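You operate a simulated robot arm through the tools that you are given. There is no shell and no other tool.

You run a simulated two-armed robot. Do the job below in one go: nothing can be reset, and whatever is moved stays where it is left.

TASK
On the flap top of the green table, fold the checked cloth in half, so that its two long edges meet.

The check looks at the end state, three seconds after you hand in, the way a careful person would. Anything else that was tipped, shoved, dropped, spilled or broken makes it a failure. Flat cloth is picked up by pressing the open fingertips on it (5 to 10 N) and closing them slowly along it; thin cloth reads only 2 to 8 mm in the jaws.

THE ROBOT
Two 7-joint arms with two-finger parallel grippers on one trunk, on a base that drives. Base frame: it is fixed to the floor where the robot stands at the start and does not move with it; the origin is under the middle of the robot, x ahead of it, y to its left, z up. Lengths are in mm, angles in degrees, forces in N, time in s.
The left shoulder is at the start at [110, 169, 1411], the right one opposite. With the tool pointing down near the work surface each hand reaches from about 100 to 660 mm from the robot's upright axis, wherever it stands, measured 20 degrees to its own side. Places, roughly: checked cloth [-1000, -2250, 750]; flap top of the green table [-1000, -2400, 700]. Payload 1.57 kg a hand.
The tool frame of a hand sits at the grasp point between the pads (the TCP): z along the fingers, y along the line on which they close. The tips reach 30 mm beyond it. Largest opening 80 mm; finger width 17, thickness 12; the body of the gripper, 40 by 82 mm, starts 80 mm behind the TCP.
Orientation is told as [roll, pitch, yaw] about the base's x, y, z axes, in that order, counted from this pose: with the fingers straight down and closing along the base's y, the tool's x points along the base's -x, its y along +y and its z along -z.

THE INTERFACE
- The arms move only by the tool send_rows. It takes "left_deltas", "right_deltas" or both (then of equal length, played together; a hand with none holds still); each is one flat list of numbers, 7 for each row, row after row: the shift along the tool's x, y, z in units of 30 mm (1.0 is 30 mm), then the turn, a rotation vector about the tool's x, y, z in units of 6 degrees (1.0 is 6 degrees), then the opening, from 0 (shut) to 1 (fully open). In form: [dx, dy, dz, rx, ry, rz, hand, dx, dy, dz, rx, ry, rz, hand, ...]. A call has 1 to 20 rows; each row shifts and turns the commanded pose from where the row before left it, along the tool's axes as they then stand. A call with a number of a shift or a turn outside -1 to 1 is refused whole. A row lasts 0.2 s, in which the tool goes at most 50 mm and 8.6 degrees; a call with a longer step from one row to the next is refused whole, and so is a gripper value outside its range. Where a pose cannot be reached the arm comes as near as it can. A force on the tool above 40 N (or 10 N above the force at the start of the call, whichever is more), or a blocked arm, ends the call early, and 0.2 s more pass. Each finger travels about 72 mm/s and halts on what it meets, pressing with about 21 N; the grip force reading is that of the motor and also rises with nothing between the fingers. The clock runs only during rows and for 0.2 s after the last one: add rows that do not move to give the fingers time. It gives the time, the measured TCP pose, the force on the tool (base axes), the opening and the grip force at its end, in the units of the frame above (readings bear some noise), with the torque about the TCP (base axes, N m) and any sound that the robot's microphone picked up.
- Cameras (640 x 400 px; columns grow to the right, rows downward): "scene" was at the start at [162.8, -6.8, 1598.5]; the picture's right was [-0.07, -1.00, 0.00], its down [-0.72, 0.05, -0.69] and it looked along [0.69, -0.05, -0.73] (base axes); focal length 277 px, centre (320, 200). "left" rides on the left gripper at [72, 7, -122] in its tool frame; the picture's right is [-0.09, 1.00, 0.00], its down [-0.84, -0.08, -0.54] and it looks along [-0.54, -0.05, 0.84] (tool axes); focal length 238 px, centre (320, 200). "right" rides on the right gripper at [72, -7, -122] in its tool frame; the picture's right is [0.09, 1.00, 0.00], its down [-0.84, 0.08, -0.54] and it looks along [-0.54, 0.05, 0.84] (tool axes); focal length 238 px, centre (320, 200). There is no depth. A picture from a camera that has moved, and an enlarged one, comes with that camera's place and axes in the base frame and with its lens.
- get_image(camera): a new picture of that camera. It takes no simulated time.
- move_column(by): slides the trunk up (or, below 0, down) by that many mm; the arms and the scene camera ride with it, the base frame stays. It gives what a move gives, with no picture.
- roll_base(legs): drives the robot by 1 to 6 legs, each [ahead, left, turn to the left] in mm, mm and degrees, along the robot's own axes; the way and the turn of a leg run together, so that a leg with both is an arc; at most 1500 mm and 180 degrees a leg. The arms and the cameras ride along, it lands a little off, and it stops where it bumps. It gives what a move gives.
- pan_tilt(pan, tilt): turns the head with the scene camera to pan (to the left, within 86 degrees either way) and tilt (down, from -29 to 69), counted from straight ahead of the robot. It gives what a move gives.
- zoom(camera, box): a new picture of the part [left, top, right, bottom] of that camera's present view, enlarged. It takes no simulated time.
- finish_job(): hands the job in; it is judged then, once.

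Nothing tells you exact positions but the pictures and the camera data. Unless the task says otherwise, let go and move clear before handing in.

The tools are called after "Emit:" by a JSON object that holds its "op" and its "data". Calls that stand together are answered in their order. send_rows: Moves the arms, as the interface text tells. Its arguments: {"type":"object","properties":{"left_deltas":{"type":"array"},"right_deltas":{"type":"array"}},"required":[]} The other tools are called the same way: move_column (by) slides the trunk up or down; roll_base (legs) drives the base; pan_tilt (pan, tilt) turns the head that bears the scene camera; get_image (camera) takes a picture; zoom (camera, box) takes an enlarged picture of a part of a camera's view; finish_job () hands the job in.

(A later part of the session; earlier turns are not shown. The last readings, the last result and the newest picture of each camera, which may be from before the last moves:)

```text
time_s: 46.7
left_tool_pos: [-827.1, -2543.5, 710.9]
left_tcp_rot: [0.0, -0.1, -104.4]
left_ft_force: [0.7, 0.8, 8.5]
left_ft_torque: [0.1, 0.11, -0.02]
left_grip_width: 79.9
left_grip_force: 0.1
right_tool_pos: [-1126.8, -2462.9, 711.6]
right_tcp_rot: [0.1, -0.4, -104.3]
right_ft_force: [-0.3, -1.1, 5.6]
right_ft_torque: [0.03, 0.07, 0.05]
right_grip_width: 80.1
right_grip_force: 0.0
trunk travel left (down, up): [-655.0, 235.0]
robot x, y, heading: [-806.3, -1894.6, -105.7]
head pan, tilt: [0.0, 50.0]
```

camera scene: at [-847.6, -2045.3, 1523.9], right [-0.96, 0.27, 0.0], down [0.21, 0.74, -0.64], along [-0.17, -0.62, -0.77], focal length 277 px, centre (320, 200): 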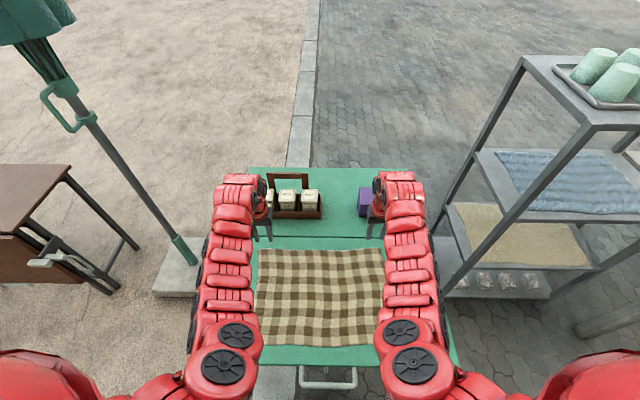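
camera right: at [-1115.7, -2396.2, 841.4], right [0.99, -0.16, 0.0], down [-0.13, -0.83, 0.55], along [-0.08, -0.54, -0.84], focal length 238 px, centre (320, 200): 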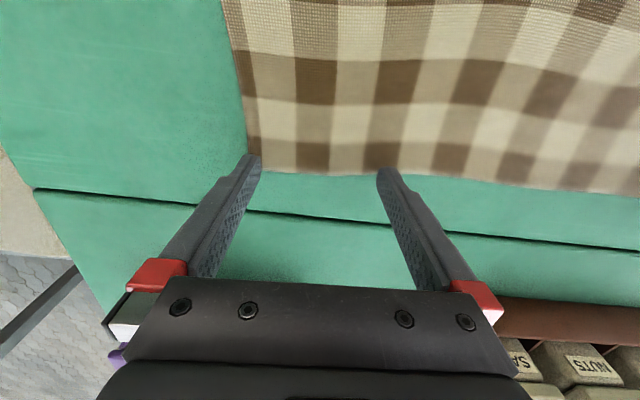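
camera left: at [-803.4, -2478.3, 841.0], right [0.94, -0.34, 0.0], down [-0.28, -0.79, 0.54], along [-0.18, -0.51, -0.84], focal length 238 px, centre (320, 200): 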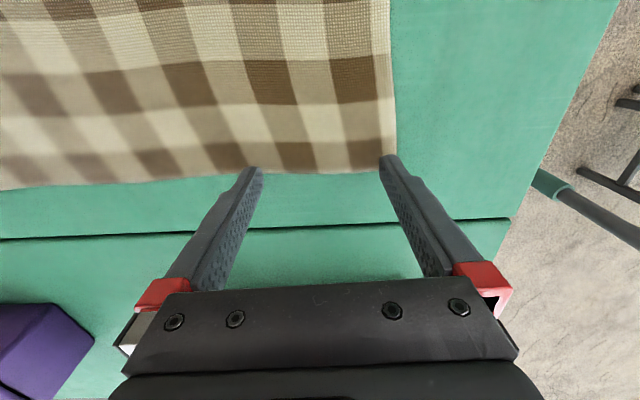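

Both hands press with 5–9 N. Now closing slowly from full open, first part, then I'll check for a ridge.

Emit:
{"op": "send_rows", "data": {"left_deltas": [0, 0, 0, 0, 0, 0, 0.97, 0, 0, 0, 0, 0, 0, 0.94, 0, 0, 0, 0, 0, 0, 0.91, 0, 0, 0, 0, 0, 0, 0.88, 0, 0, 0, 0, 0, 0, 0.85, 0, 0, 0, 0, 0, 0, 0.82, 0, 0, 0, 0, 0, 0, 0.79, 0, 0, 0, 0, 0, 0, 0.76, 0, 0, 0, 0, 0, 0, 0.73, 0, 0, 0, 0, 0, 0, 0.7, 0, 0, 0, 0, 0, 0, 0.67, 0, 0, 0, 0, 0, 0, 0.64], "right_deltas": [0, 0, 0, 0, 0, 0, 0.97, 0, 0, 0, 0, 0, 0, 0.94, 0, 0, 0, 0, 0, 0, 0.91, 0, 0, 0, 0, 0, 0, 0.88, 0, 0, 0, 0, 0, 0, 0.85, 0, 0, 0, 0, 0, 0, 0.82, 0, 0, 0, 0, 0, 0, 0.79, 0, 0, 0, 0, 0, 0, 0.76, 0, 0, 0, 0, 0, 0, 0.73, 0, 0, 0, 0, 0, 0, 0.7, 0, 0, 0, 0, 0, 0, 0.67, 0, 0, 0, 0, 0, 0, 0.64]}}

Emit:
{"op": "zoom", "data": {"camera": "left", "box": [220, 80, 420, 205]}}

Emit:
{"op": "zoom", "data": {"camera": "right", "box": [220, 80, 420, 205]}}

```text
time_s: 49.3
left_tool_pos: [-827.3, -2542.7, 711.0]
left_tcp_rot: [0.0, -0.1, -104.4]
left_ft_force: [-0.6, 0.7, 12.5]
left_ft_torque: [0.06, 0.15, -0.01]
left_grip_width: 52.0
left_grip_force: 0.4
right_tool_pos: [-1126.6, -2463.0, 712.5]
right_tcp_rot: [0.2, -0.4, -104.3]
right_ft_force: [0.3, 0.2, 4.7]
right_ft_torque: [0.0, 0.02, -0.02]
right_grip_width: 50.4
right_grip_force: 0.1
trunk travel left (down, up): [-655.0, 235.0]
robot x, y, heading: [-812.8, -1893.9, -105.4]
head pan, tilt: [0.0, 50.0]
```

```text
3.20 times, centred on (320, 142) of left
camera zoom: at [-802.8, -2473.8, 833.3], right [0.94, -0.34, 0.0], down [-0.28, -0.79, 0.54], along [-0.18, -0.51, -0.84], focal length 763 px, centre (320, 384)
```

zoom: 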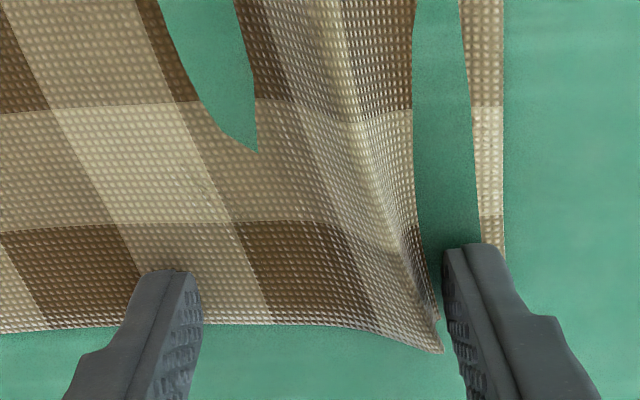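

```text
3.20 times, centred on (320, 142) of right
camera zoom: at [-1115.0, -2391.4, 834.1], right [0.99, -0.16, 0.0], down [-0.13, -0.83, 0.55], along [-0.08, -0.54, -0.84], focal length 763 px, centre (320, 384)
```

zoom: 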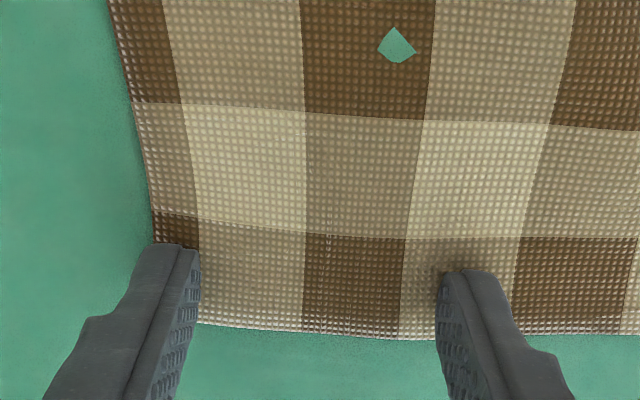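

A ridge is forming on the left (parts of the cloth dip slightly into the table visually); the right one is starting. I'll keep closing slowly.

Emit:
{"op": "send_rows", "data": {"left_deltas": [0, 0, -0.01, 0, 0, 0, 0.61, 0, 0, 0, 0, 0, 0, 0.58, 0, 0, 0, 0, 0, 0, 0.55, 0, 0, 0, 0, 0, 0, 0.52, 0, 0, 0, 0, 0, 0, 0.49, 0, 0, 0, 0, 0, 0, 0.46, 0, 0, 0, 0, 0, 0, 0.43, 0, 0, 0, 0, 0, 0, 0.4, 0, 0, 0, 0, 0, 0, 0.37, 0, 0, 0, 0, 0, 0, 0.34, 0, 0, 0, 0, 0, 0, 0.31, 0, 0, 0, 0, 0, 0, 0.28], "right_deltas": [0, 0, 0.01, 0, 0, 0, 0.61, 0, 0, 0, 0, 0, 0, 0.58, 0, 0, 0, 0, 0, 0, 0.55, 0, 0, 0, 0, 0, 0, 0.52, 0, 0, 0, 0, 0, 0, 0.49, 0, 0, 0, 0, 0, 0, 0.46, 0, 0, 0, 0, 0, 0, 0.43, 0, 0, 0, 0, 0, 0, 0.4, 0, 0, 0, 0, 0, 0, 0.37, 0, 0, 0, 0, 0, 0, 0.34, 0, 0, 0, 0, 0, 0, 0.31, 0, 0, 0, 0, 0, 0, 0.28]}}

Emit:
{"op": "zoom", "data": {"camera": "left", "box": [220, 80, 420, 205]}}

Emit:
{"op": "zoom", "data": {"camera": "right", "box": [220, 80, 420, 205]}}

```text
time_s: 51.9
left_tool_pos: [-827.0, -2542.4, 711.9]
left_tcp_rot: [0.0, -0.1, -104.4]
left_ft_force: [-1.2, 0.4, 2.4]
left_ft_torque: [0.01, 0.04, 0.0]
left_grip_width: 22.7
left_grip_force: 0.4
right_tool_pos: [-1126.4, -2463.0, 711.0]
right_tcp_rot: [0.1, -0.5, -104.4]
right_ft_force: [0.5, -1.0, 14.8]
right_ft_torque: [0.05, -0.06, -0.01]
right_grip_width: 22.9
right_grip_force: 0.1
trunk travel left (down, up): [-655.0, 235.0]
robot x, y, heading: [-805.1, -1895.4, -105.6]
head pan, tilt: [0.0, 50.0]
```

```text
3.20 times, centred on (320, 142) of left
camera zoom: at [-802.0, -2473.8, 833.6], right [0.94, -0.34, 0.0], down [-0.28, -0.79, 0.54], along [-0.18, -0.51, -0.84], focal length 763 px, centre (320, 384)
```

zoom: 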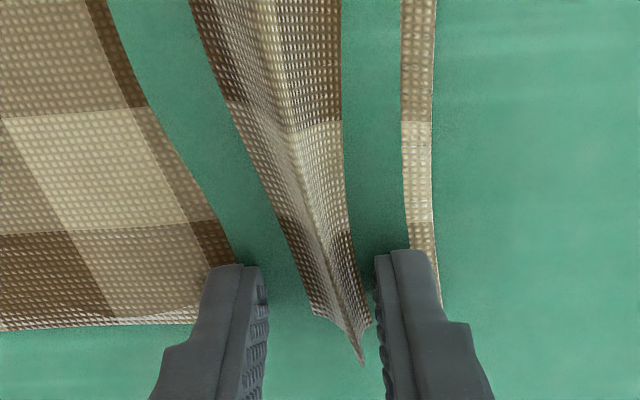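

```text
3.20 times, centred on (320, 142) of right
camera zoom: at [-1114.8, -2391.8, 833.9], right [0.99, -0.16, 0.0], down [-0.13, -0.83, 0.55], along [-0.08, -0.54, -0.84], focal length 763 px, centre (320, 384)
```

zoom: 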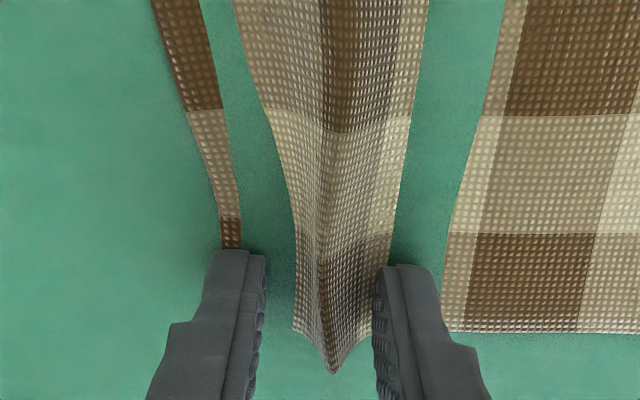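

Clear ridges now stand between the fingers of both hands. I'll close the rest of the way onto them.

Emit:
{"op": "send_rows", "data": {"left_deltas": [0, 0, 0.015, 0, 0, 0, 0.26, 0, 0, 0, 0, 0, 0, 0.24, 0, 0, 0, 0, 0, 0, 0.22, 0, 0, 0, 0, 0, 0, 0.2, 0, 0, 0, 0, 0, 0, 0.18, 0, 0, 0, 0, 0, 0, 0.16, 0, 0, 0, 0, 0, 0, 0.14, 0, 0, 0, 0, 0, 0, 0.12, 0, 0, 0, 0, 0, 0, 0.1, 0, 0, 0, 0, 0, 0, 0.08, 0, 0, 0, 0, 0, 0, 0.06, 0, 0, 0, 0, 0, 0, 0.04, 0, 0, 0, 0, 0, 0, 0.02, 0, 0, 0, 0, 0, 0, 0, 0, 0, 0, 0, 0, 0, 0, 0, 0, 0, 0, 0, 0, 0], "right_deltas": [0, 0, -0.015, 0, 0, 0, 0.26, 0, 0, 0, 0, 0, 0, 0.24, 0, 0, 0, 0, 0, 0, 0.22, 0, 0, 0, 0, 0, 0, 0.2, 0, 0, 0, 0, 0, 0, 0.18, 0, 0, 0, 0, 0, 0, 0.16, 0, 0, 0, 0, 0, 0, 0.14, 0, 0, 0, 0, 0, 0, 0.12, 0, 0, 0, 0, 0, 0, 0.1, 0, 0, 0, 0, 0, 0, 0.08, 0, 0, 0, 0, 0, 0, 0.06, 0, 0, 0, 0, 0, 0, 0.04, 0, 0, 0, 0, 0, 0, 0.02, 0, 0, 0, 0, 0, 0, 0, 0, 0, 0, 0, 0, 0, 0, 0, 0, 0, 0, 0, 0, 0]}}

Emit:
{"op": "zoom", "data": {"camera": "left", "box": [220, 80, 420, 205]}}

Emit:
{"op": "zoom", "data": {"camera": "right", "box": [220, 80, 420, 205]}}

```text
time_s: 55.3
left_tool_pos: [-827.8, -2543.2, 711.3]
left_tcp_rot: [-0.1, -0.1, -104.6]
left_ft_force: [-15.3, 3.4, 10.7]
left_ft_torque: [0.13, 0.52, 0.2]
left_grip_width: 3.0
left_grip_force: 20.8
right_tool_pos: [-1126.6, -2462.8, 711.9]
right_tcp_rot: [0.2, -0.4, -104.3]
right_ft_force: [13.8, -4.2, 8.2]
right_ft_torque: [-0.12, -0.44, -0.04]
right_grip_width: 2.5
right_grip_force: 21.4
trunk travel left (down, up): [-655.0, 235.0]
robot x, y, heading: [-803.9, -1895.4, -105.7]
head pan, tilt: [0.0, 50.0]
```

```text
3.20 times, centred on (320, 142) of left
camera zoom: at [-803.3, -2473.7, 833.2], right [0.94, -0.34, 0.0], down [-0.28, -0.79, 0.54], along [-0.18, -0.51, -0.84], focal length 763 px, centre (320, 384)
```

zoom: 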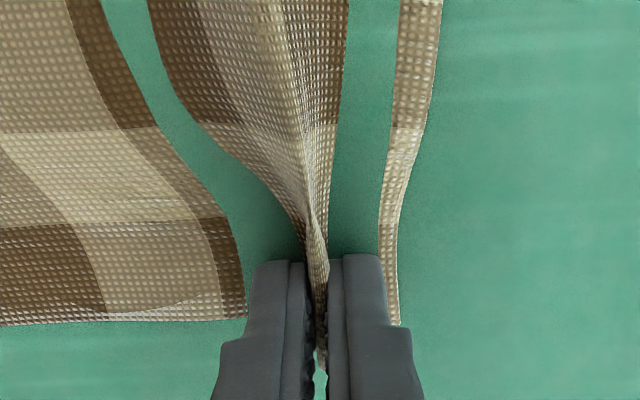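

```text
3.20 times, centred on (320, 142) of right
camera zoom: at [-1114.3, -2391.9, 834.1], right [0.99, -0.16, 0.0], down [-0.13, -0.83, 0.55], along [-0.08, -0.54, -0.84], focal length 763 px, centre (320, 384)
```

zoom: 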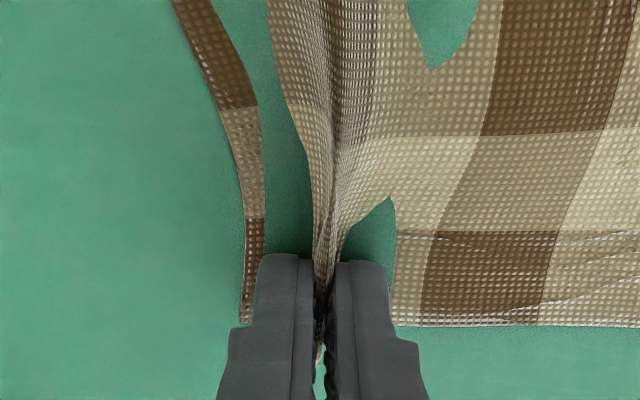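

Both hands now hold the cloth (3.0 and 2.5 mm in the jaws), with some sideways tension between them. I'll relax the tension by moving the hands slightly toward each other while lifting ~20 mm.

Emit:
{"op": "send_rows", "data": {"left_deltas": [0, -0.07, -0.1, 0, 0, 0, 0, 0, -0.07, -0.15, 0, 0, 0, 0, 0, -0.07, -0.2, 0, 0, 0, 0, 0, -0.07, -0.2, 0, 0, 0, 0, 0, 0, 0, 0, 0, 0, 0], "right_deltas": [0, 0.07, -0.1, 0, 0, 0, 0, 0, 0.07, -0.15, 0, 0, 0, 0, 0, 0.07, -0.2, 0, 0, 0, 0, 0, 0.07, -0.2, 0, 0, 0, 0, 0, 0, 0, 0, 0, 0, 0]}}

Emit:
{"op": "get_image", "data": {"camera": "scene"}}

Emit:
{"op": "get_image", "data": {"camera": "left"}}

Emit:
{"op": "get_image", "data": {"camera": "right"}}

```text
time_s: 56.5
left_tool_pos: [-834.4, -2541.1, 730.1]
left_tcp_rot: [0.1, 0.1, -104.4]
left_ft_force: [0.2, -0.1, -0.2]
left_ft_torque: [0.0, -0.01, 0.01]
left_grip_width: 2.8
left_grip_force: 21.0
right_tool_pos: [-1119.0, -2464.4, 729.6]
right_tcp_rot: [0.0, -0.2, -104.3]
right_ft_force: [0.6, 0.2, -0.1]
right_ft_torque: [0.02, 0.02, 0.0]
right_grip_width: 2.4
right_grip_force: 21.4
trunk travel left (down, up): [-655.0, 235.0]
robot x, y, heading: [-805.9, -1895.0, -105.5]
head pan, tilt: [0.0, 50.0]
```

```text
taken
camera scene: at [-847.9, -2046.5, 1523.7], right [-0.96, 0.27, 0.0], down [0.21, 0.74, -0.64], along [-0.17, -0.62, -0.77], focal length 277 px, centre (320, 200)
```

scene: 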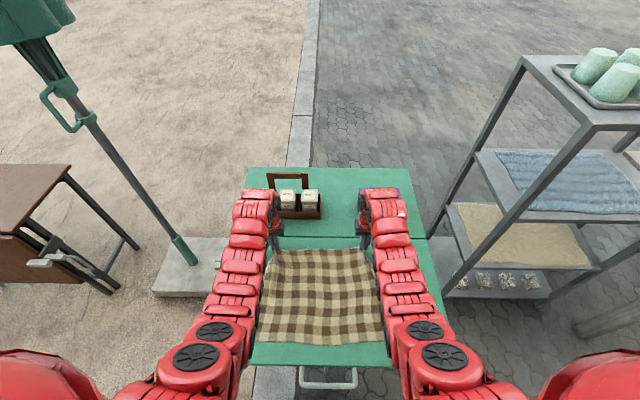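

```text
taken
camera left: at [-810.5, -2472.9, 851.9], right [0.94, -0.34, 0.0], down [-0.28, -0.79, 0.54], along [-0.18, -0.51, -0.84], focal length 238 px, centre (320, 200)
```

left: 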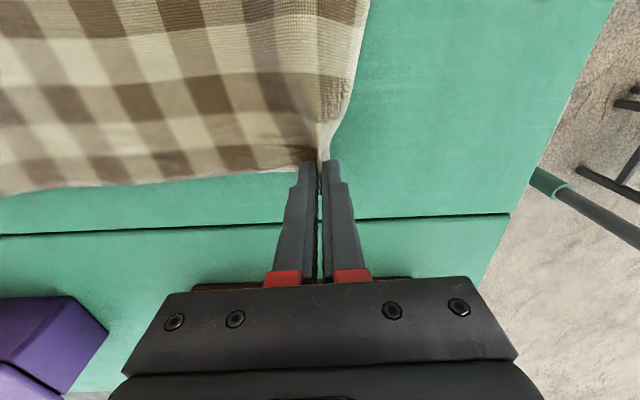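

```text
taken
camera right: at [-1107.7, -2394.3, 852.5], right [0.99, -0.16, 0.0], down [-0.13, -0.83, 0.55], along [-0.09, -0.54, -0.84], focal length 238 px, centre (320, 200)
```

right: 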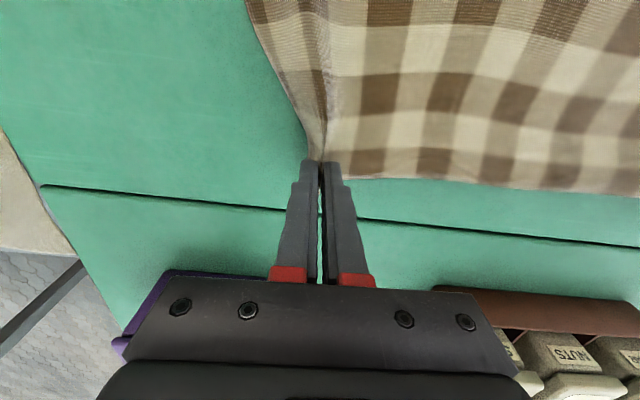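

Both corners are held and the tension is gone. Now I'll carry the far edge up and over toward me along a slack arc, tilting the tools so the fingertips point away — first half of the arc, then check.

Emit:
{"op": "send_rows", "data": {"left_deltas": [0.167, 0, -0.433, 0, 0, 0, 0, 0.253, 0, -0.7, 0, 0, 0, 0, 0.393, 0, -0.633, 0, 0, 0, 0, 0.573, 0, -0.53, 0, -0.667, 0, 0, 0.64, 0, -0.506, 0, -0.667, 0, 0, 0.69, 0, -0.454, 0, -0.667, 0, 0, 0.734, 0, -0.412, 0, -0.667, 0, 0, 0.774, 0, -0.323, 0, -0.667, 0, 0], "right_deltas": [0.167, 0, -0.433, 0, 0, 0, 0, 0.253, 0, -0.7, 0, 0, 0, 0, 0.393, 0, -0.633, 0, 0, 0, 0, 0.573, 0, -0.53, 0, -0.667, 0, 0, 0.64, 0, -0.506, 0, -0.667, 0, 0, 0.69, 0, -0.454, 0, -0.667, 0, 0, 0.734, 0, -0.412, 0, -0.667, 0, 0, 0.774, 0, -0.323, 0, -0.667, 0, 0]}}

Emit:
{"op": "get_image", "data": {"camera": "scene"}}

Emit:
{"op": "get_image", "data": {"camera": "left"}}

Emit:
{"op": "get_image", "data": {"camera": "right"}}

```text
time_s: 58.3
left_tool_pos: [-801.5, -2410.3, 835.1]
left_tcp_rot: [0.0, -20.0, -104.4]
left_ft_force: [0.4, -0.1, 0.3]
left_ft_torque: [-0.01, 0.01, -0.03]
left_grip_width: 2.4
left_grip_force: 20.7
right_tool_pos: [-1085.9, -2335.8, 833.7]
right_tcp_rot: [0.3, -20.3, -104.4]
right_ft_force: [-0.2, -0.3, -0.1]
right_ft_torque: [0.01, 0.01, 0.0]
right_grip_width: 2.5
right_grip_force: 20.8
trunk travel left (down, up): [-655.0, 235.0]
robot x, y, heading: [-807.6, -1893.9, -105.7]
head pan, tilt: [0.0, 50.0]
```

```text
taken
camera scene: at [-846.9, -2044.2, 1524.1], right [-0.96, 0.27, 0.0], down [0.2, 0.74, -0.64], along [-0.17, -0.62, -0.77], focal length 277 px, centre (320, 200)
```

scene: 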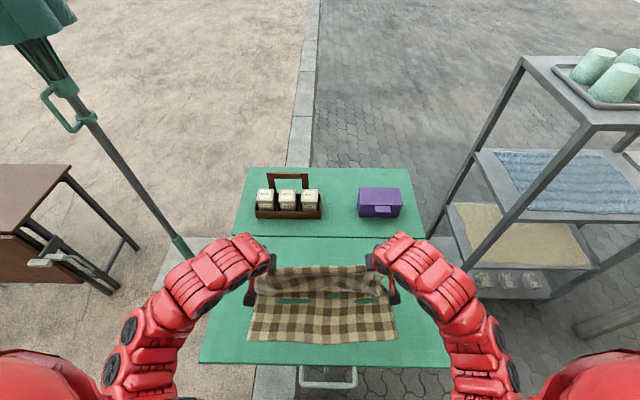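

```text
taken
camera left: at [-768.3, -2305.1, 924.9], right [0.94, -0.33, 0.03], down [-0.22, -0.56, 0.8], along [-0.25, -0.76, -0.6], focal length 238 px, centre (320, 200)
```

left: 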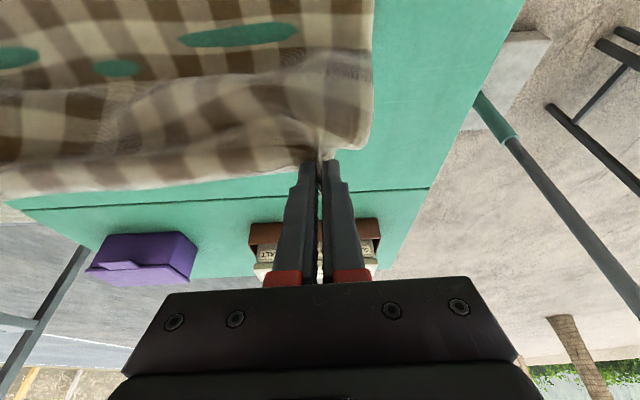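

```text
taken
camera right: at [-1064.3, -2227.7, 924.8], right [0.99, -0.16, -0.03], down [-0.07, -0.6, 0.8], along [-0.15, -0.79, -0.6], focal length 238 px, centre (320, 200)
```

right: 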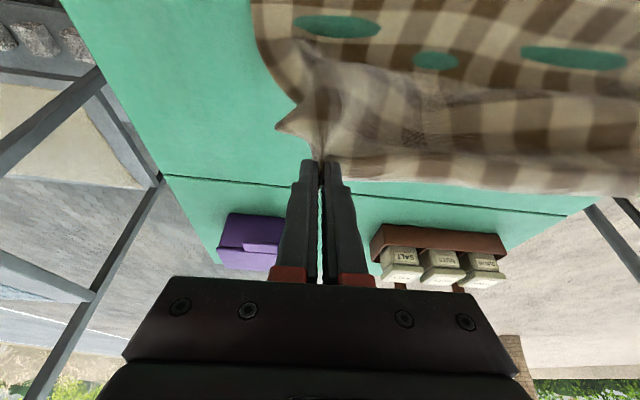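

The cloth is halfway over, held well by both hands. I'll continue the arc toward the near edge with increasing tilt.

Emit:
{"op": "send_rows", "data": {"left_deltas": [0.82, 0, -0.27, 0, -0.667, 0, 0, 0.818, 0, -0.204, 0, -0.667, 0, 0, 0.843, 0, -0.105, 0, -0.667, 0, 0, 0.827, 0, -0.041, 0, -0.667, 0, 0, 0.844, 0, 0.017, 0, -0.667, 0, 0], "right_deltas": [0.82, 0, -0.27, 0, -0.667, 0, 0, 0.818, 0, -0.204, 0, -0.667, 0, 0, 0.843, 0, -0.105, 0, -0.667, 0, 0, 0.827, 0, -0.041, 0, -0.667, 0, 0, 0.844, 0, 0.017, 0, -0.667, 0, 0]}}

Emit:
{"op": "get_image", "data": {"camera": "scene"}}

Emit:
{"op": "get_image", "data": {"camera": "left"}}

Emit:
{"op": "get_image", "data": {"camera": "right"}}

```text
time_s: 59.5
left_tool_pos: [-801.9, -2409.9, 831.9]
left_tcp_rot: [0.0, -21.2, -104.3]
left_ft_force: [-1.3, -0.1, 0.5]
left_ft_torque: [0.0, 0.01, 0.03]
left_grip_width: 2.5
left_grip_force: 21.0
left hand out of reach, approached as far as the arm can: row 1, 2, 3, 4, 5
right_tool_pos: [-1088.4, -2336.5, 825.2]
right_tcp_rot: [-0.2, -24.2, -103.5]
right_ft_force: [1.7, 0.2, -0.2]
right_ft_torque: [0.02, 0.01, 0.03]
right_grip_width: 2.5
right_grip_force: 20.9
right hand out of reach, approached as far as the arm can: row 1, 2, 3, 4, 5
trunk travel left (down, up): [-655.0, 235.0]
robot x, y, heading: [-806.7, -1893.1, -105.6]
head pan, tilt: [0.0, 50.0]
```

```text
taken
camera scene: at [-847.9, -2046.0, 1523.8], right [-0.96, 0.27, 0.0], down [0.21, 0.74, -0.64], along [-0.17, -0.62, -0.77], focal length 277 px, centre (320, 200)
```

scene: 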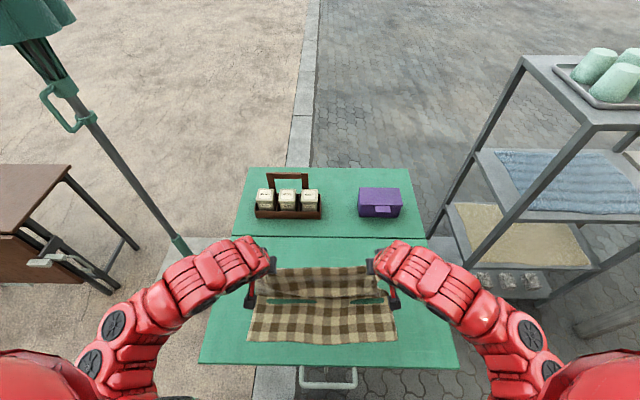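

```text
taken
camera left: at [-767.8, -2303.1, 918.7], right [0.94, -0.33, 0.03], down [-0.22, -0.55, 0.81], along [-0.25, -0.77, -0.59], focal length 238 px, centre (320, 200)
```

left: 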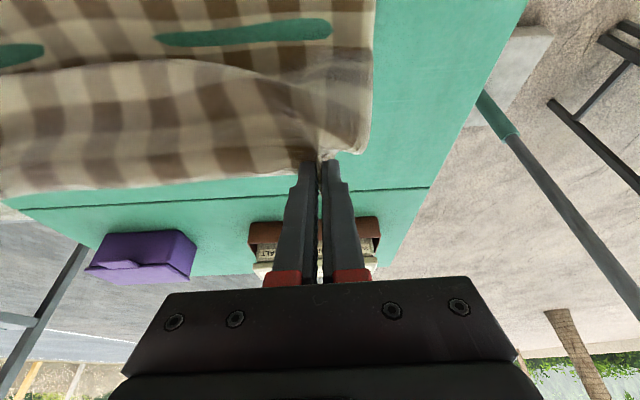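

```text
taken
camera right: at [-1067.8, -2223.7, 907.5], right [0.99, -0.15, -0.04], down [-0.05, -0.54, 0.84], along [-0.15, -0.83, -0.54], focal length 238 px, centre (320, 200)
```

right: 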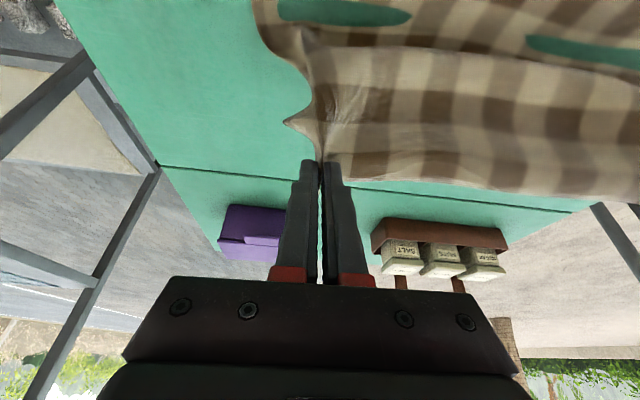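

The arms can't come closer with this tilt at this standing distance, so I'll let the base do the rest: lower the hands to ~68 mm above the table (cloth slack), then roll the robot backward to carry the edge toward the near side.

Emit:
{"op": "send_rows", "data": {"left_deltas": [0.164, 0, 0.428, 0, 0, 0, 0, 0.164, 0, 0.428, 0, 0, 0, 0, 0.164, 0, 0.428, 0, 0, 0, 0, 0.164, 0, 0.428, 0, 0, 0, 0, 0, 0, 0, 0, 0, 0, 0], "right_deltas": [0.17, 0, 0.381, 0, 0.125, 0, 0, 0.17, 0, 0.381, 0, 0.125, 0, 0, 0.17, 0, 0.381, 0, 0.125, 0, 0, 0.17, 0, 0.381, 0, 0.125, 0, 0, 0, 0, 0, 0, 0, 0, 0]}}

Emit:
{"op": "get_image", "data": {"camera": "scene"}}

```text
time_s: 60.7
left_tool_pos: [-800.8, -2411.1, 777.0]
left_tcp_rot: [0.0, -21.2, -104.3]
left_ft_force: [-0.3, 0.8, 0.6]
left_ft_torque: [-0.01, -0.02, -0.03]
left_grip_width: 2.6
left_grip_force: 21.2
right_tool_pos: [-1088.2, -2337.0, 774.4]
right_tcp_rot: [-0.3, -21.3, -103.5]
right_ft_force: [-0.5, -0.1, -0.4]
right_ft_torque: [-0.01, 0.02, 0.06]
right_grip_width: 2.5
right_grip_force: 20.6
trunk travel left (down, up): [-655.0, 235.0]
robot x, y, heading: [-811.5, -1892.2, -105.8]
head pan, tilt: [0.0, 50.0]
```

```text
taken
camera scene: at [-847.9, -2046.2, 1523.8], right [-0.96, 0.27, 0.0], down [0.21, 0.74, -0.64], along [-0.17, -0.62, -0.77], focal length 277 px, centre (320, 200)
```

scene: 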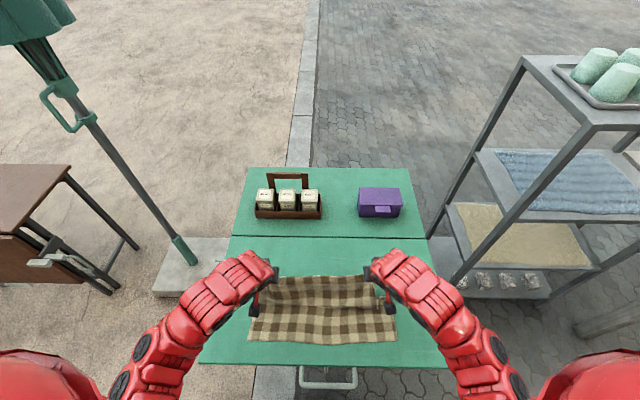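

Hands hold at ~68 mm above the table, cloth slack. Rolling the base straight back 110 mm.

Emit:
{"op": "roll_base", "data": {"legs": [[-110, 0, 0]]}}

Emit:
{"op": "get_image", "data": {"camera": "scene"}}

Emit:
{"op": "get_image", "data": {"camera": "left"}}

Emit:
{"op": "get_image", "data": {"camera": "right"}}

```text
time_s: 61.9
left_tool_pos: [-772.1, -2302.9, 777.2]
left_tcp_rot: [-0.1, -21.2, -104.2]
left_ft_force: [0.3, 0.3, 0.1]
left_ft_torque: [-0.02, 0.02, -0.03]
left_grip_width: 2.6
left_grip_force: 20.8
right_tool_pos: [-1058.2, -2230.0, 775.1]
right_tcp_rot: [-0.3, -21.3, -103.5]
right_ft_force: [0.6, 0.0, 0.7]
right_ft_torque: [0.0, -0.03, -0.01]
right_grip_width: 2.8
right_grip_force: 21.4
trunk travel left (down, up): [-655.0, 235.0]
robot x, y, heading: [-780.5, -1787.2, -105.7]
head pan, tilt: [0.0, 50.0]
```

```text
taken
camera scene: at [-818.1, -1939.6, 1523.8], right [-0.96, 0.27, 0.0], down [0.2, 0.74, -0.64], along [-0.17, -0.62, -0.77], focal length 277 px, centre (320, 200)
```

scene: 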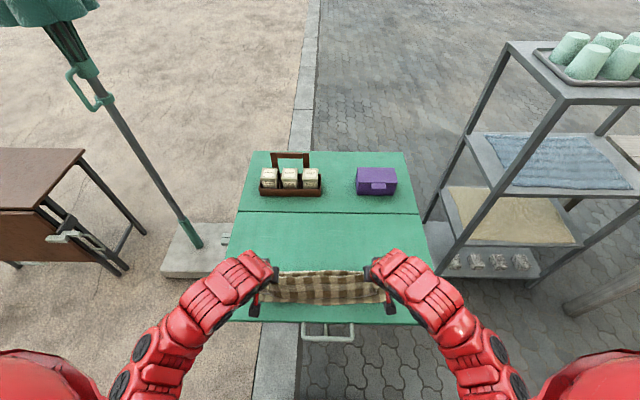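

```text
taken
camera left: at [-737.4, -2197.1, 863.9], right [0.94, -0.33, 0.03], down [-0.22, -0.55, 0.81], along [-0.25, -0.77, -0.59], focal length 238 px, centre (320, 200)
```

left: 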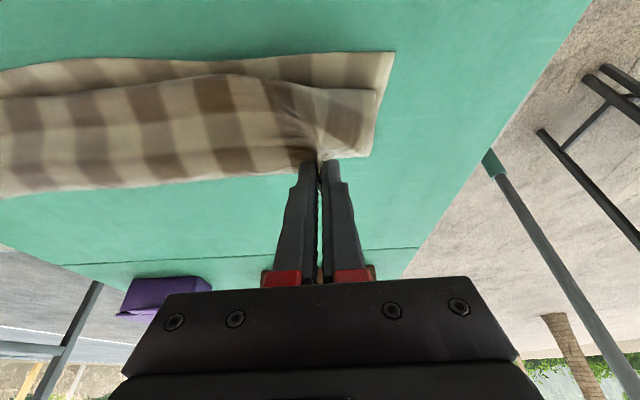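

```text
taken
camera right: at [-1038.3, -2121.1, 863.1], right [0.99, -0.15, -0.04], down [-0.06, -0.58, 0.81], along [-0.14, -0.8, -0.59], focal length 238 px, centre (320, 200)
```

right: 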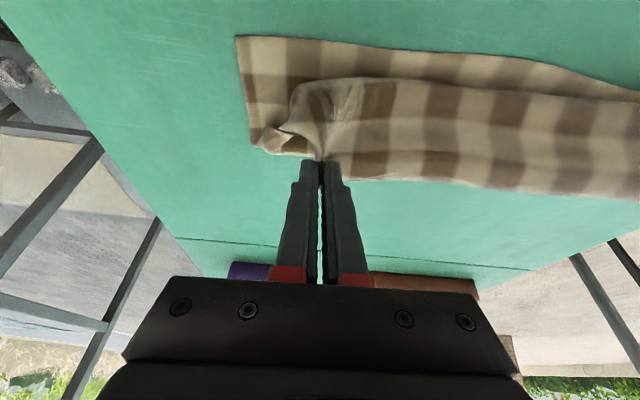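

I see the cloth body curls ~35 mm ahead of the pinch before going under, so if I released now the edge would stay folded back. I'll turn the fingers toward horizontal before laying down: shuffle the hands forward (with more tilt) and then back the base up again to gain room.

Emit:
{"op": "send_rows", "data": {"left_deltas": [-0.53, 0, 0.238, 0, -0.5, 0, 0, -0.517, 0, 0.265, 0, -0.5, 0, 0, -0.502, 0, 0.292, 0, -0.5, 0, 0, -0.486, 0, 0.318, 0, -0.5, 0, 0, -0.469, 0, 0.343, 0, -0.5, 0, 0, -0.45, 0, 0.367, 0, -0.5, 0, 0, -0.43, 0, 0.39, 0, -0.5, 0, 0, -0.41, 0, 0.412, 0, -0.5, 0, 0], "right_deltas": [-0.53, 0, 0.238, 0, -0.5, 0, 0, -0.517, 0, 0.265, 0, -0.5, 0, 0, -0.502, 0, 0.292, 0, -0.5, 0, 0, -0.486, 0, 0.318, 0, -0.5, 0, 0, -0.469, 0, 0.343, 0, -0.5, 0, 0, -0.45, 0, 0.367, 0, -0.5, 0, 0, -0.43, 0, 0.39, 0, -0.5, 0, 0, -0.41, 0, 0.412, 0, -0.5, 0, 0]}}

Emit:
{"op": "get_image", "data": {"camera": "scene"}}

Emit:
{"op": "get_image", "data": {"camera": "left"}}

```text
time_s: 63.7
left_tool_pos: [-806.1, -2439.2, 768.2]
left_tcp_rot: [0.0, -45.3, -104.4]
left_ft_force: [0.1, 0.0, 0.2]
left_ft_torque: [0.01, -0.04, -0.03]
left_grip_width: 2.6
left_grip_force: 20.7
right_tool_pos: [-1092.2, -2367.2, 766.7]
right_tcp_rot: [-0.3, -45.4, -103.4]
right_ft_force: [0.1, 0.0, 1.1]
right_ft_torque: [0.03, 0.02, 0.01]
right_grip_width: 2.8
right_grip_force: 21.2
trunk travel left (down, up): [-655.0, 235.0]
robot x, y, heading: [-779.8, -1784.7, -105.5]
head pan, tilt: [0.0, 50.0]
```

```text
taken
camera scene: at [-818.5, -1940.9, 1523.7], right [-0.96, 0.27, 0.0], down [0.2, 0.74, -0.64], along [-0.17, -0.62, -0.77], focal length 277 px, centre (320, 200)
```

scene: 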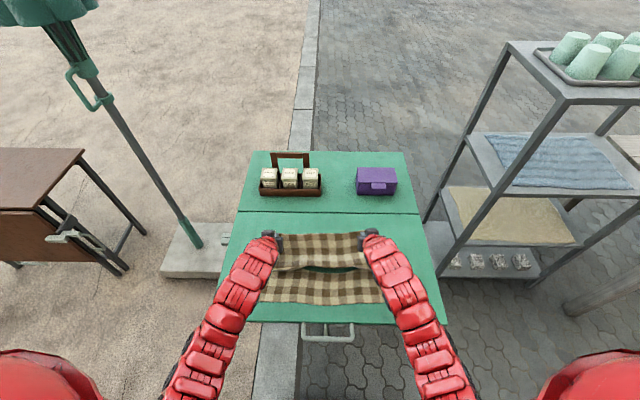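

```text
taken
camera left: at [-765.5, -2308.1, 802.9], right [0.95, -0.31, 0.07], down [-0.13, -0.18, 0.98], along [-0.29, -0.93, -0.21], focal length 238 px, centre (320, 200)
```

left: 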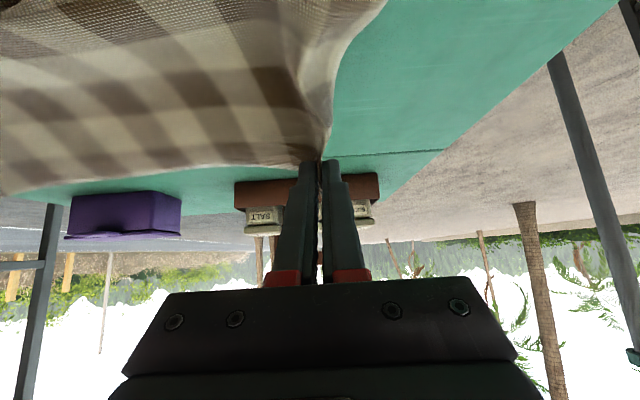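

The tilt works at this reach (45° now, cloth still held, forces near zero). Now I back the base up 150 mm so the edge travels to the near side again with the arms extended.

Emit:
{"op": "roll_base", "data": {"legs": [[-150, 0, 0]]}}

Emit:
{"op": "get_image", "data": {"camera": "scene"}}

Emit:
{"op": "get_image", "data": {"camera": "left"}}

Emit:
{"op": "get_image", "data": {"camera": "right"}}

```text
time_s: 65.1
left_tool_pos: [-765.1, -2295.1, 769.2]
left_tcp_rot: [0.0, -45.2, -104.2]
left_ft_force: [-0.2, 0.2, -0.4]
left_ft_torque: [-0.02, -0.04, -0.03]
left_grip_width: 2.4
left_grip_force: 21.3
right_tool_pos: [-1050.8, -2221.7, 768.0]
right_tcp_rot: [-0.3, -45.4, -103.5]
right_ft_force: [0.1, 0.2, 0.3]
right_ft_torque: [0.0, 0.03, 0.01]
right_grip_width: 2.4
right_grip_force: 21.0
trunk travel left (down, up): [-655.0, 235.0]
robot x, y, heading: [-740.6, -1643.5, -105.6]
head pan, tilt: [0.0, 50.0]
```

```text
taken
camera scene: at [-778.0, -1795.2, 1523.9], right [-0.96, 0.27, 0.0], down [0.2, 0.74, -0.64], along [-0.17, -0.62, -0.77], focal length 277 px, centre (320, 200)
```

scene: 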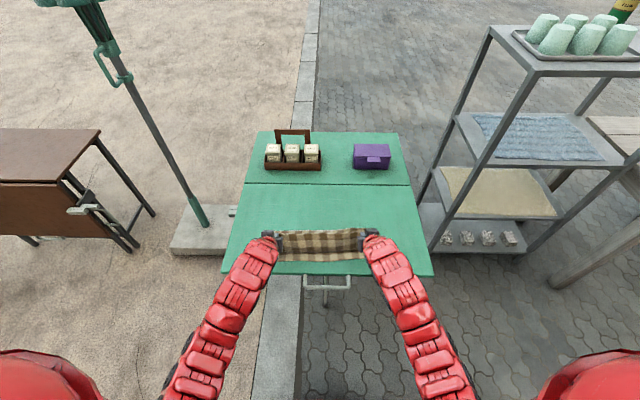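

```text
taken
camera left: at [-725.1, -2163.1, 803.6], right [0.95, -0.31, 0.07], down [-0.13, -0.18, 0.98], along [-0.29, -0.93, -0.21], focal length 238 px, centre (320, 200)
```

left: 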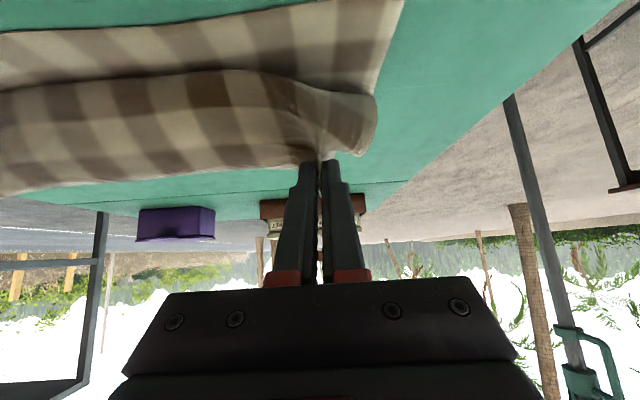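

```text
taken
camera right: at [-1025.2, -2087.5, 803.2], right [0.98, -0.17, -0.07], down [0.03, -0.22, 0.98], along [-0.18, -0.96, -0.21], focal length 238 px, centre (320, 200)
```

right: 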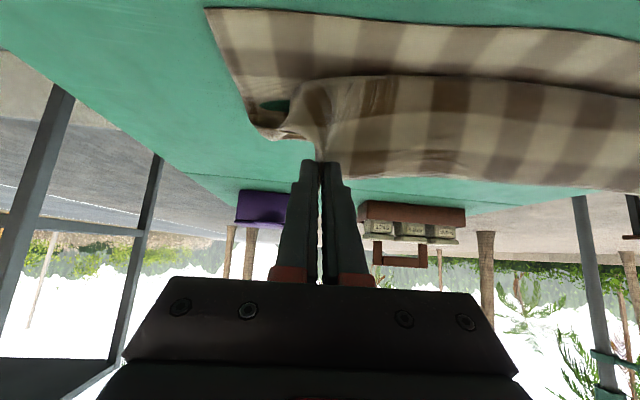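

Still held well. Now I rotate the tools toward horizontal (about 79°) around the fingertips while easing slightly lower, keeping camera and gripper bodies clear of the table edge.

Emit:
{"op": "send_rows", "data": {"left_deltas": [0.189, 0, 0.061, 0, -0.933, 0, 0, 0.194, 0, 0.042, 0, -0.933, 0, 0, 0.197, 0, 0.023, 0, -0.933, 0, 0, 0.198, 0, 0.003, 0, -0.933, 0, 0, 0.198, 0, -0.016, 0, -0.933, 0, 0, 0.195, 0, -0.035, 0, -0.933, 0, 0, 0, 0, 0, 0, 0, 0, 0], "right_deltas": [0.189, 0, 0.061, 0, -0.933, 0, 0, 0.194, 0, 0.042, 0, -0.933, 0, 0, 0.197, 0, 0.023, 0, -0.933, 0, 0, 0.198, 0, 0.003, 0, -0.933, 0, 0, 0.198, 0, -0.016, 0, -0.933, 0, 0, 0.195, 0, -0.035, 0, -0.933, 0, 0, 0, 0, 0, 0, 0, 0, 0]}}

Emit:
{"op": "get_image", "data": {"camera": "scene"}}

Emit:
{"op": "get_image", "data": {"camera": "left"}}

Emit:
{"op": "get_image", "data": {"camera": "right"}}

```text
time_s: 66.7
left_tool_pos: [-761.6, -2279.3, 737.5]
left_tcp_rot: [0.1, -78.9, -104.3]
left_ft_force: [0.3, -0.3, -0.6]
left_ft_torque: [0.0, -0.01, -0.03]
left_grip_width: 2.7
left_grip_force: 21.2
right_tool_pos: [-1048.4, -2206.1, 736.3]
right_tcp_rot: [-1.0, -79.0, -102.7]
right_ft_force: [0.0, 0.4, -0.5]
right_ft_torque: [0.04, 0.03, 0.02]
right_grip_width: 2.5
right_grip_force: 21.2
trunk travel left (down, up): [-655.0, 235.0]
robot x, y, heading: [-738.9, -1645.7, -105.4]
head pan, tilt: [0.0, 50.0]
```

```text
taken
camera scene: at [-778.2, -1796.0, 1523.8], right [-0.96, 0.27, 0.0], down [0.2, 0.74, -0.64], along [-0.17, -0.62, -0.77], focal length 277 px, centre (320, 200)
```

scene: 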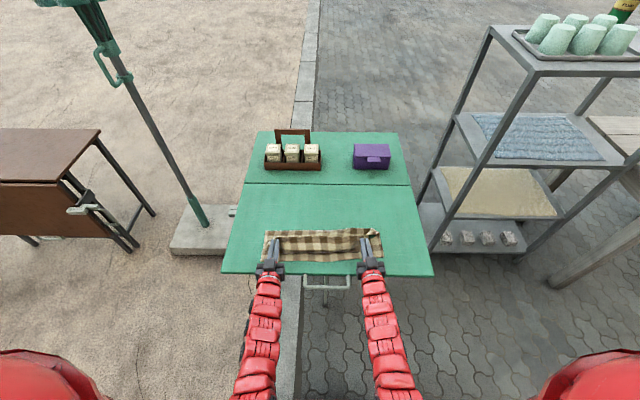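

```text
taken
camera left: at [-722.4, -2151.0, 689.7], right [0.96, -0.26, 0.09], down [0.02, 0.38, 0.93], along [-0.28, -0.89, 0.37], focal length 238 px, centre (320, 200)
```

left: 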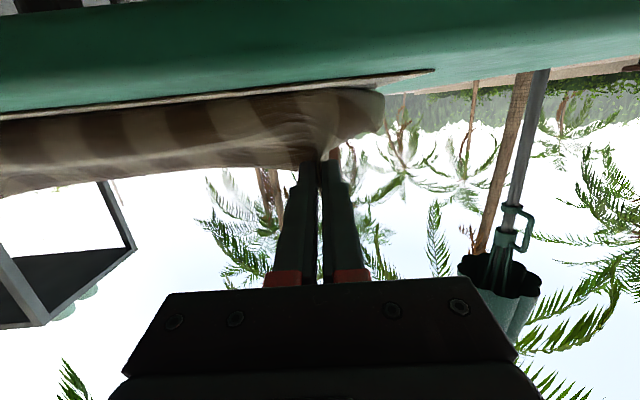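

```text
taken
camera right: at [-1022.9, -2075.7, 689.3], right [0.97, -0.22, -0.09], down [0.17, 0.34, 0.92], along [-0.17, -0.91, 0.37], focal length 238 px, centre (320, 200)
```

right: 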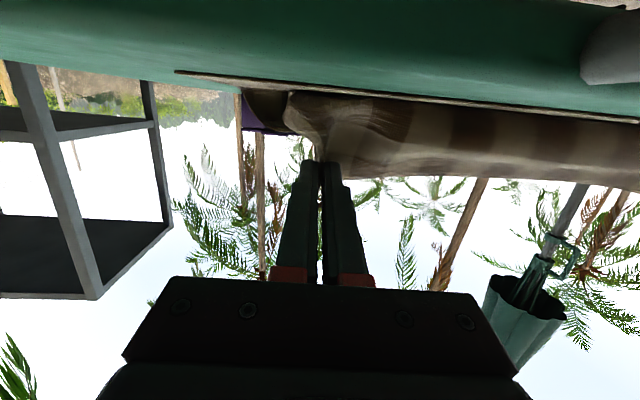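

The free edge now points upward in both grips with the body hanging down to the table. Let me zoom on the scene view to check alignment.

Emit:
{"op": "zoom", "data": {"camera": "scene", "box": [210, 180, 450, 330]}}

```text
2.67 times, centred on (330, 255) of scene
camera zoom: at [-778.2, -1796.0, 1523.8], right [-0.96, 0.27, 0.0], down [0.2, 0.74, -0.64], along [-0.17, -0.62, -0.77], focal length 739 px, centre (293, 53)
```

zoom: 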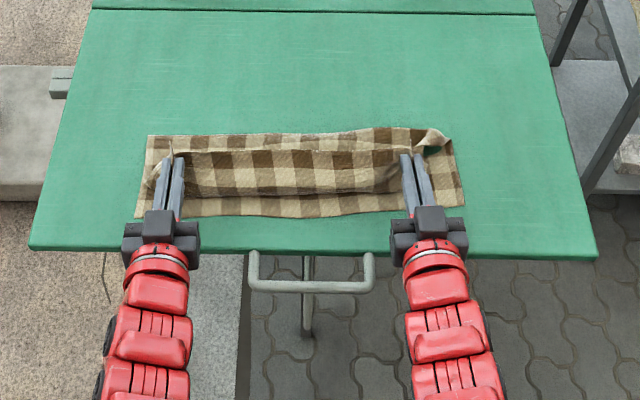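

The near half is still in place, but the fold loop sits ~30 mm too near because I slackened the cloth. I'll raise the edge again up over the fold line (pulling the sheet taut so the bottom half lies flat to the middle), keeping the fingers horizontal, then bring it down along a taut arc.

Emit:
{"op": "send_rows", "data": {"left_deltas": [-0.848, 0, 0.513, 0, 0, 0, 0, -0.815, 0, 0.689, 0, 0, 0, 0, -0.638, 0, 0.826, 0, 0, 0, 0, -0.448, 0, 0.897, 0, 0, 0, 0, 0, 0, 0, 0, 0, 0, 0], "right_deltas": [-0.848, 0, 0.513, 0, 0, 0, 0, -0.815, 0, 0.689, 0, 0, 0, 0, -0.638, 0, 0.826, 0, 0, 0, 0, -0.448, 0, 0.897, 0, 0, 0, 0, 0, 0, 0, 0, 0, 0, 0]}}

Emit:
{"op": "zoom", "data": {"camera": "scene", "box": [210, 150, 450, 300]}}

```text
time_s: 67.9
left_tool_pos: [-785.7, -2377.7, 801.9]
left_tcp_rot: [-0.1, -78.8, -104.2]
left_ft_force: [-0.4, 0.5, 0.1]
left_ft_torque: [0.0, -0.02, -0.01]
left_grip_width: 2.8
left_grip_force: 21.1
right_tool_pos: [-1071.6, -2306.2, 799.2]
right_tcp_rot: [-0.9, -79.0, -102.8]
right_ft_force: [0.1, -0.3, -0.1]
right_ft_torque: [-0.04, 0.02, 0.02]
right_grip_width: 2.6
right_grip_force: 21.5
trunk travel left (down, up): [-655.0, 235.0]
robot x, y, heading: [-735.5, -1643.6, -105.5]
head pan, tilt: [0.0, 50.0]
```

```text
2.67 times, centred on (330, 225) of scene
camera zoom: at [-778.1, -1795.1, 1523.9], right [-0.96, 0.27, 0.0], down [0.2, 0.74, -0.64], along [-0.17, -0.62, -0.77], focal length 739 px, centre (293, 133)
```

zoom: 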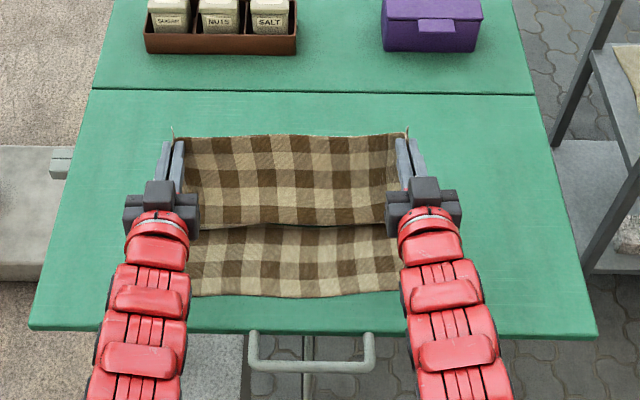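

The sheet now hangs up from the fold. I'll continue a little further up and away so the sheet becomes taut and the lower half lies fully flat to the middle.

Emit:
{"op": "send_rows", "data": {"left_deltas": [-0.389, 0, 0.773, 0, 0, 0, 0, -0.063, 0, 0.667, 0, 0, 0, 0, 0, 0, 0, 0, 0, 0, 0], "right_deltas": [-0.389, 0, 0.773, 0, 0, 0, 0, -0.063, 0, 0.667, 0, 0, 0, 0, 0, 0, 0, 0, 0, 0, 0]}}

Emit:
{"op": "zoom", "data": {"camera": "scene", "box": [210, 150, 450, 300]}}

Emit:
{"op": "get_image", "data": {"camera": "left"}}

Emit:
{"op": "get_image", "data": {"camera": "right"}}

```text
time_s: 68.7
left_tool_pos: [-799.0, -2420.8, 804.7]
left_tcp_rot: [0.1, -78.9, -104.4]
left_ft_force: [-0.8, -0.8, 0.0]
left_ft_torque: [-0.01, 0.01, -0.02]
left_grip_width: 2.6
left_grip_force: 21.1
right_tool_pos: [-1081.3, -2349.2, 804.0]
right_tcp_rot: [-0.9, -78.9, -102.7]
right_ft_force: [-0.8, 0.2, -0.3]
right_ft_torque: [0.02, 0.02, 0.01]
right_grip_width: 2.6
right_grip_force: 20.6
trunk travel left (down, up): [-655.0, 235.0]
robot x, y, heading: [-739.9, -1643.5, -105.3]
head pan, tilt: [0.0, 50.0]
```

```text
2.67 times, centred on (330, 225) of scene
camera zoom: at [-778.3, -1795.6, 1523.8], right [-0.96, 0.27, 0.0], down [0.2, 0.74, -0.64], along [-0.17, -0.62, -0.77], focal length 739 px, centre (293, 133)
```

zoom: 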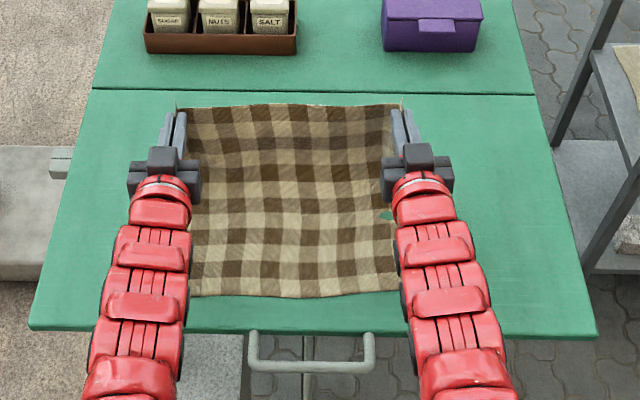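

```text
taken
camera left: at [-758.4, -2293.1, 758.6], right [0.96, -0.26, 0.09], down [0.02, 0.38, 0.93], along [-0.28, -0.89, 0.37], focal length 238 px, centre (320, 200)
```

left: 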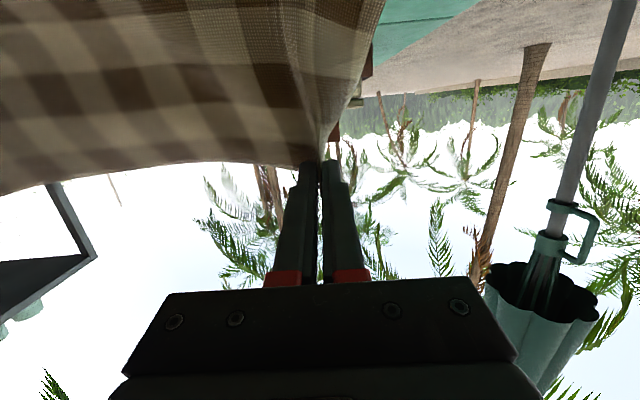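

```text
taken
camera right: at [-1056.2, -2219.1, 758.0], right [0.97, -0.22, -0.09], down [0.17, 0.34, 0.93], along [-0.17, -0.91, 0.37], focal length 238 px, centre (320, 200)
```

right: 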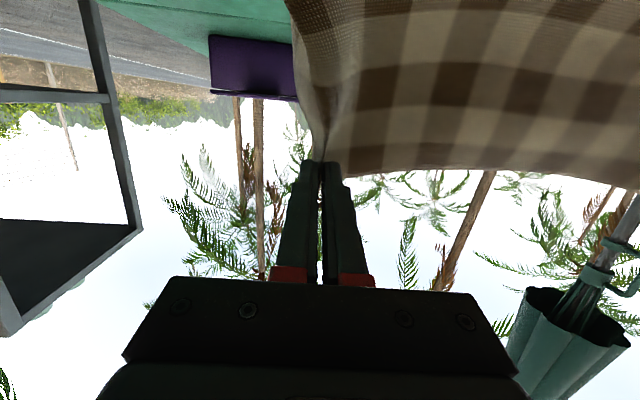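

The sheet is now straight and the lower half lies flat. Now I come back toward me along a taut arc about the fold line, first part.

Emit:
{"op": "send_rows", "data": {"left_deltas": [-0.085, 0, -0.621, 0, 0, 0, 0, 0.079, 0, -0.729, 0, 0, 0, 0, 0.203, 0, -0.704, 0, 0, 0, 0, 0.322, 0, -0.657, 0, 0, 0, 0], "right_deltas": [-0.085, 0, -0.621, 0, 0, 0, 0, 0.079, 0, -0.729, 0, 0, 0, 0, 0.203, 0, -0.704, 0, 0, 0, 0, 0.322, 0, -0.657, 0, 0, 0, 0]}}

Emit:
{"op": "zoom", "data": {"camera": "scene", "box": [210, 150, 450, 300]}}

Emit:
{"op": "get_image", "data": {"camera": "right"}}

```text
time_s: 69.7
left_tool_pos: [-777.8, -2341.2, 806.8]
left_tcp_rot: [0.0, -78.8, -104.3]
left_ft_force: [-1.2, 0.5, -0.3]
left_ft_torque: [0.0, 0.01, -0.01]
left_grip_width: 2.4
left_grip_force: 21.3
right_tool_pos: [-1061.3, -2267.4, 804.9]
right_tcp_rot: [-0.9, -79.0, -102.6]
right_ft_force: [1.7, 1.0, -0.8]
right_ft_torque: [0.01, -0.02, 0.02]
right_grip_width: 2.4
right_grip_force: 21.3
trunk travel left (down, up): [-655.0, 235.0]
robot x, y, heading: [-738.1, -1644.1, -105.4]
head pan, tilt: [0.0, 50.0]
```

```text
2.67 times, centred on (330, 225) of scene
camera zoom: at [-778.0, -1795.2, 1523.9], right [-0.96, 0.27, 0.0], down [0.2, 0.74, -0.64], along [-0.17, -0.62, -0.77], focal length 739 px, centre (293, 133)
```

zoom: 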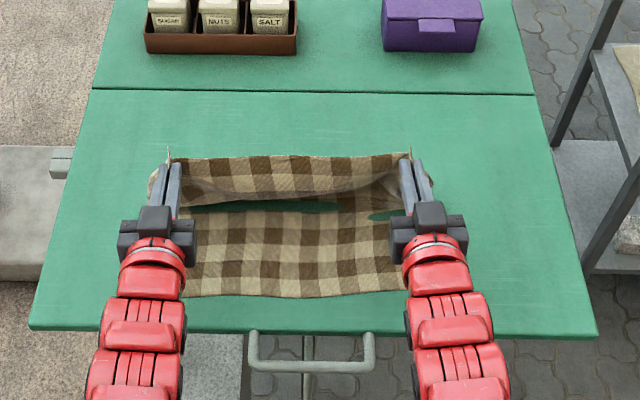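

```text
taken
camera right: at [-1037.2, -2137.9, 759.3], right [0.97, -0.22, -0.09], down [0.17, 0.34, 0.92], along [-0.17, -0.91, 0.37], focal length 238 px, centre (320, 200)
```

right: 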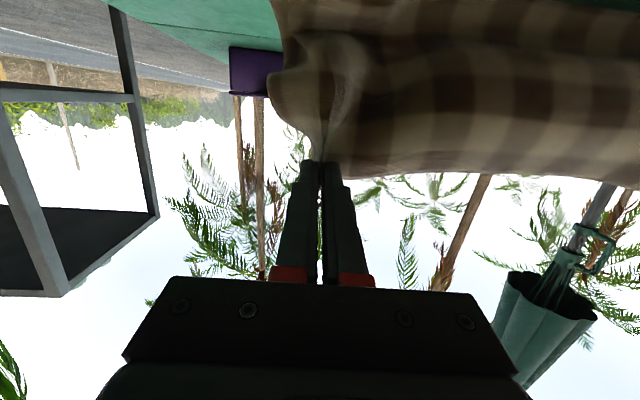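

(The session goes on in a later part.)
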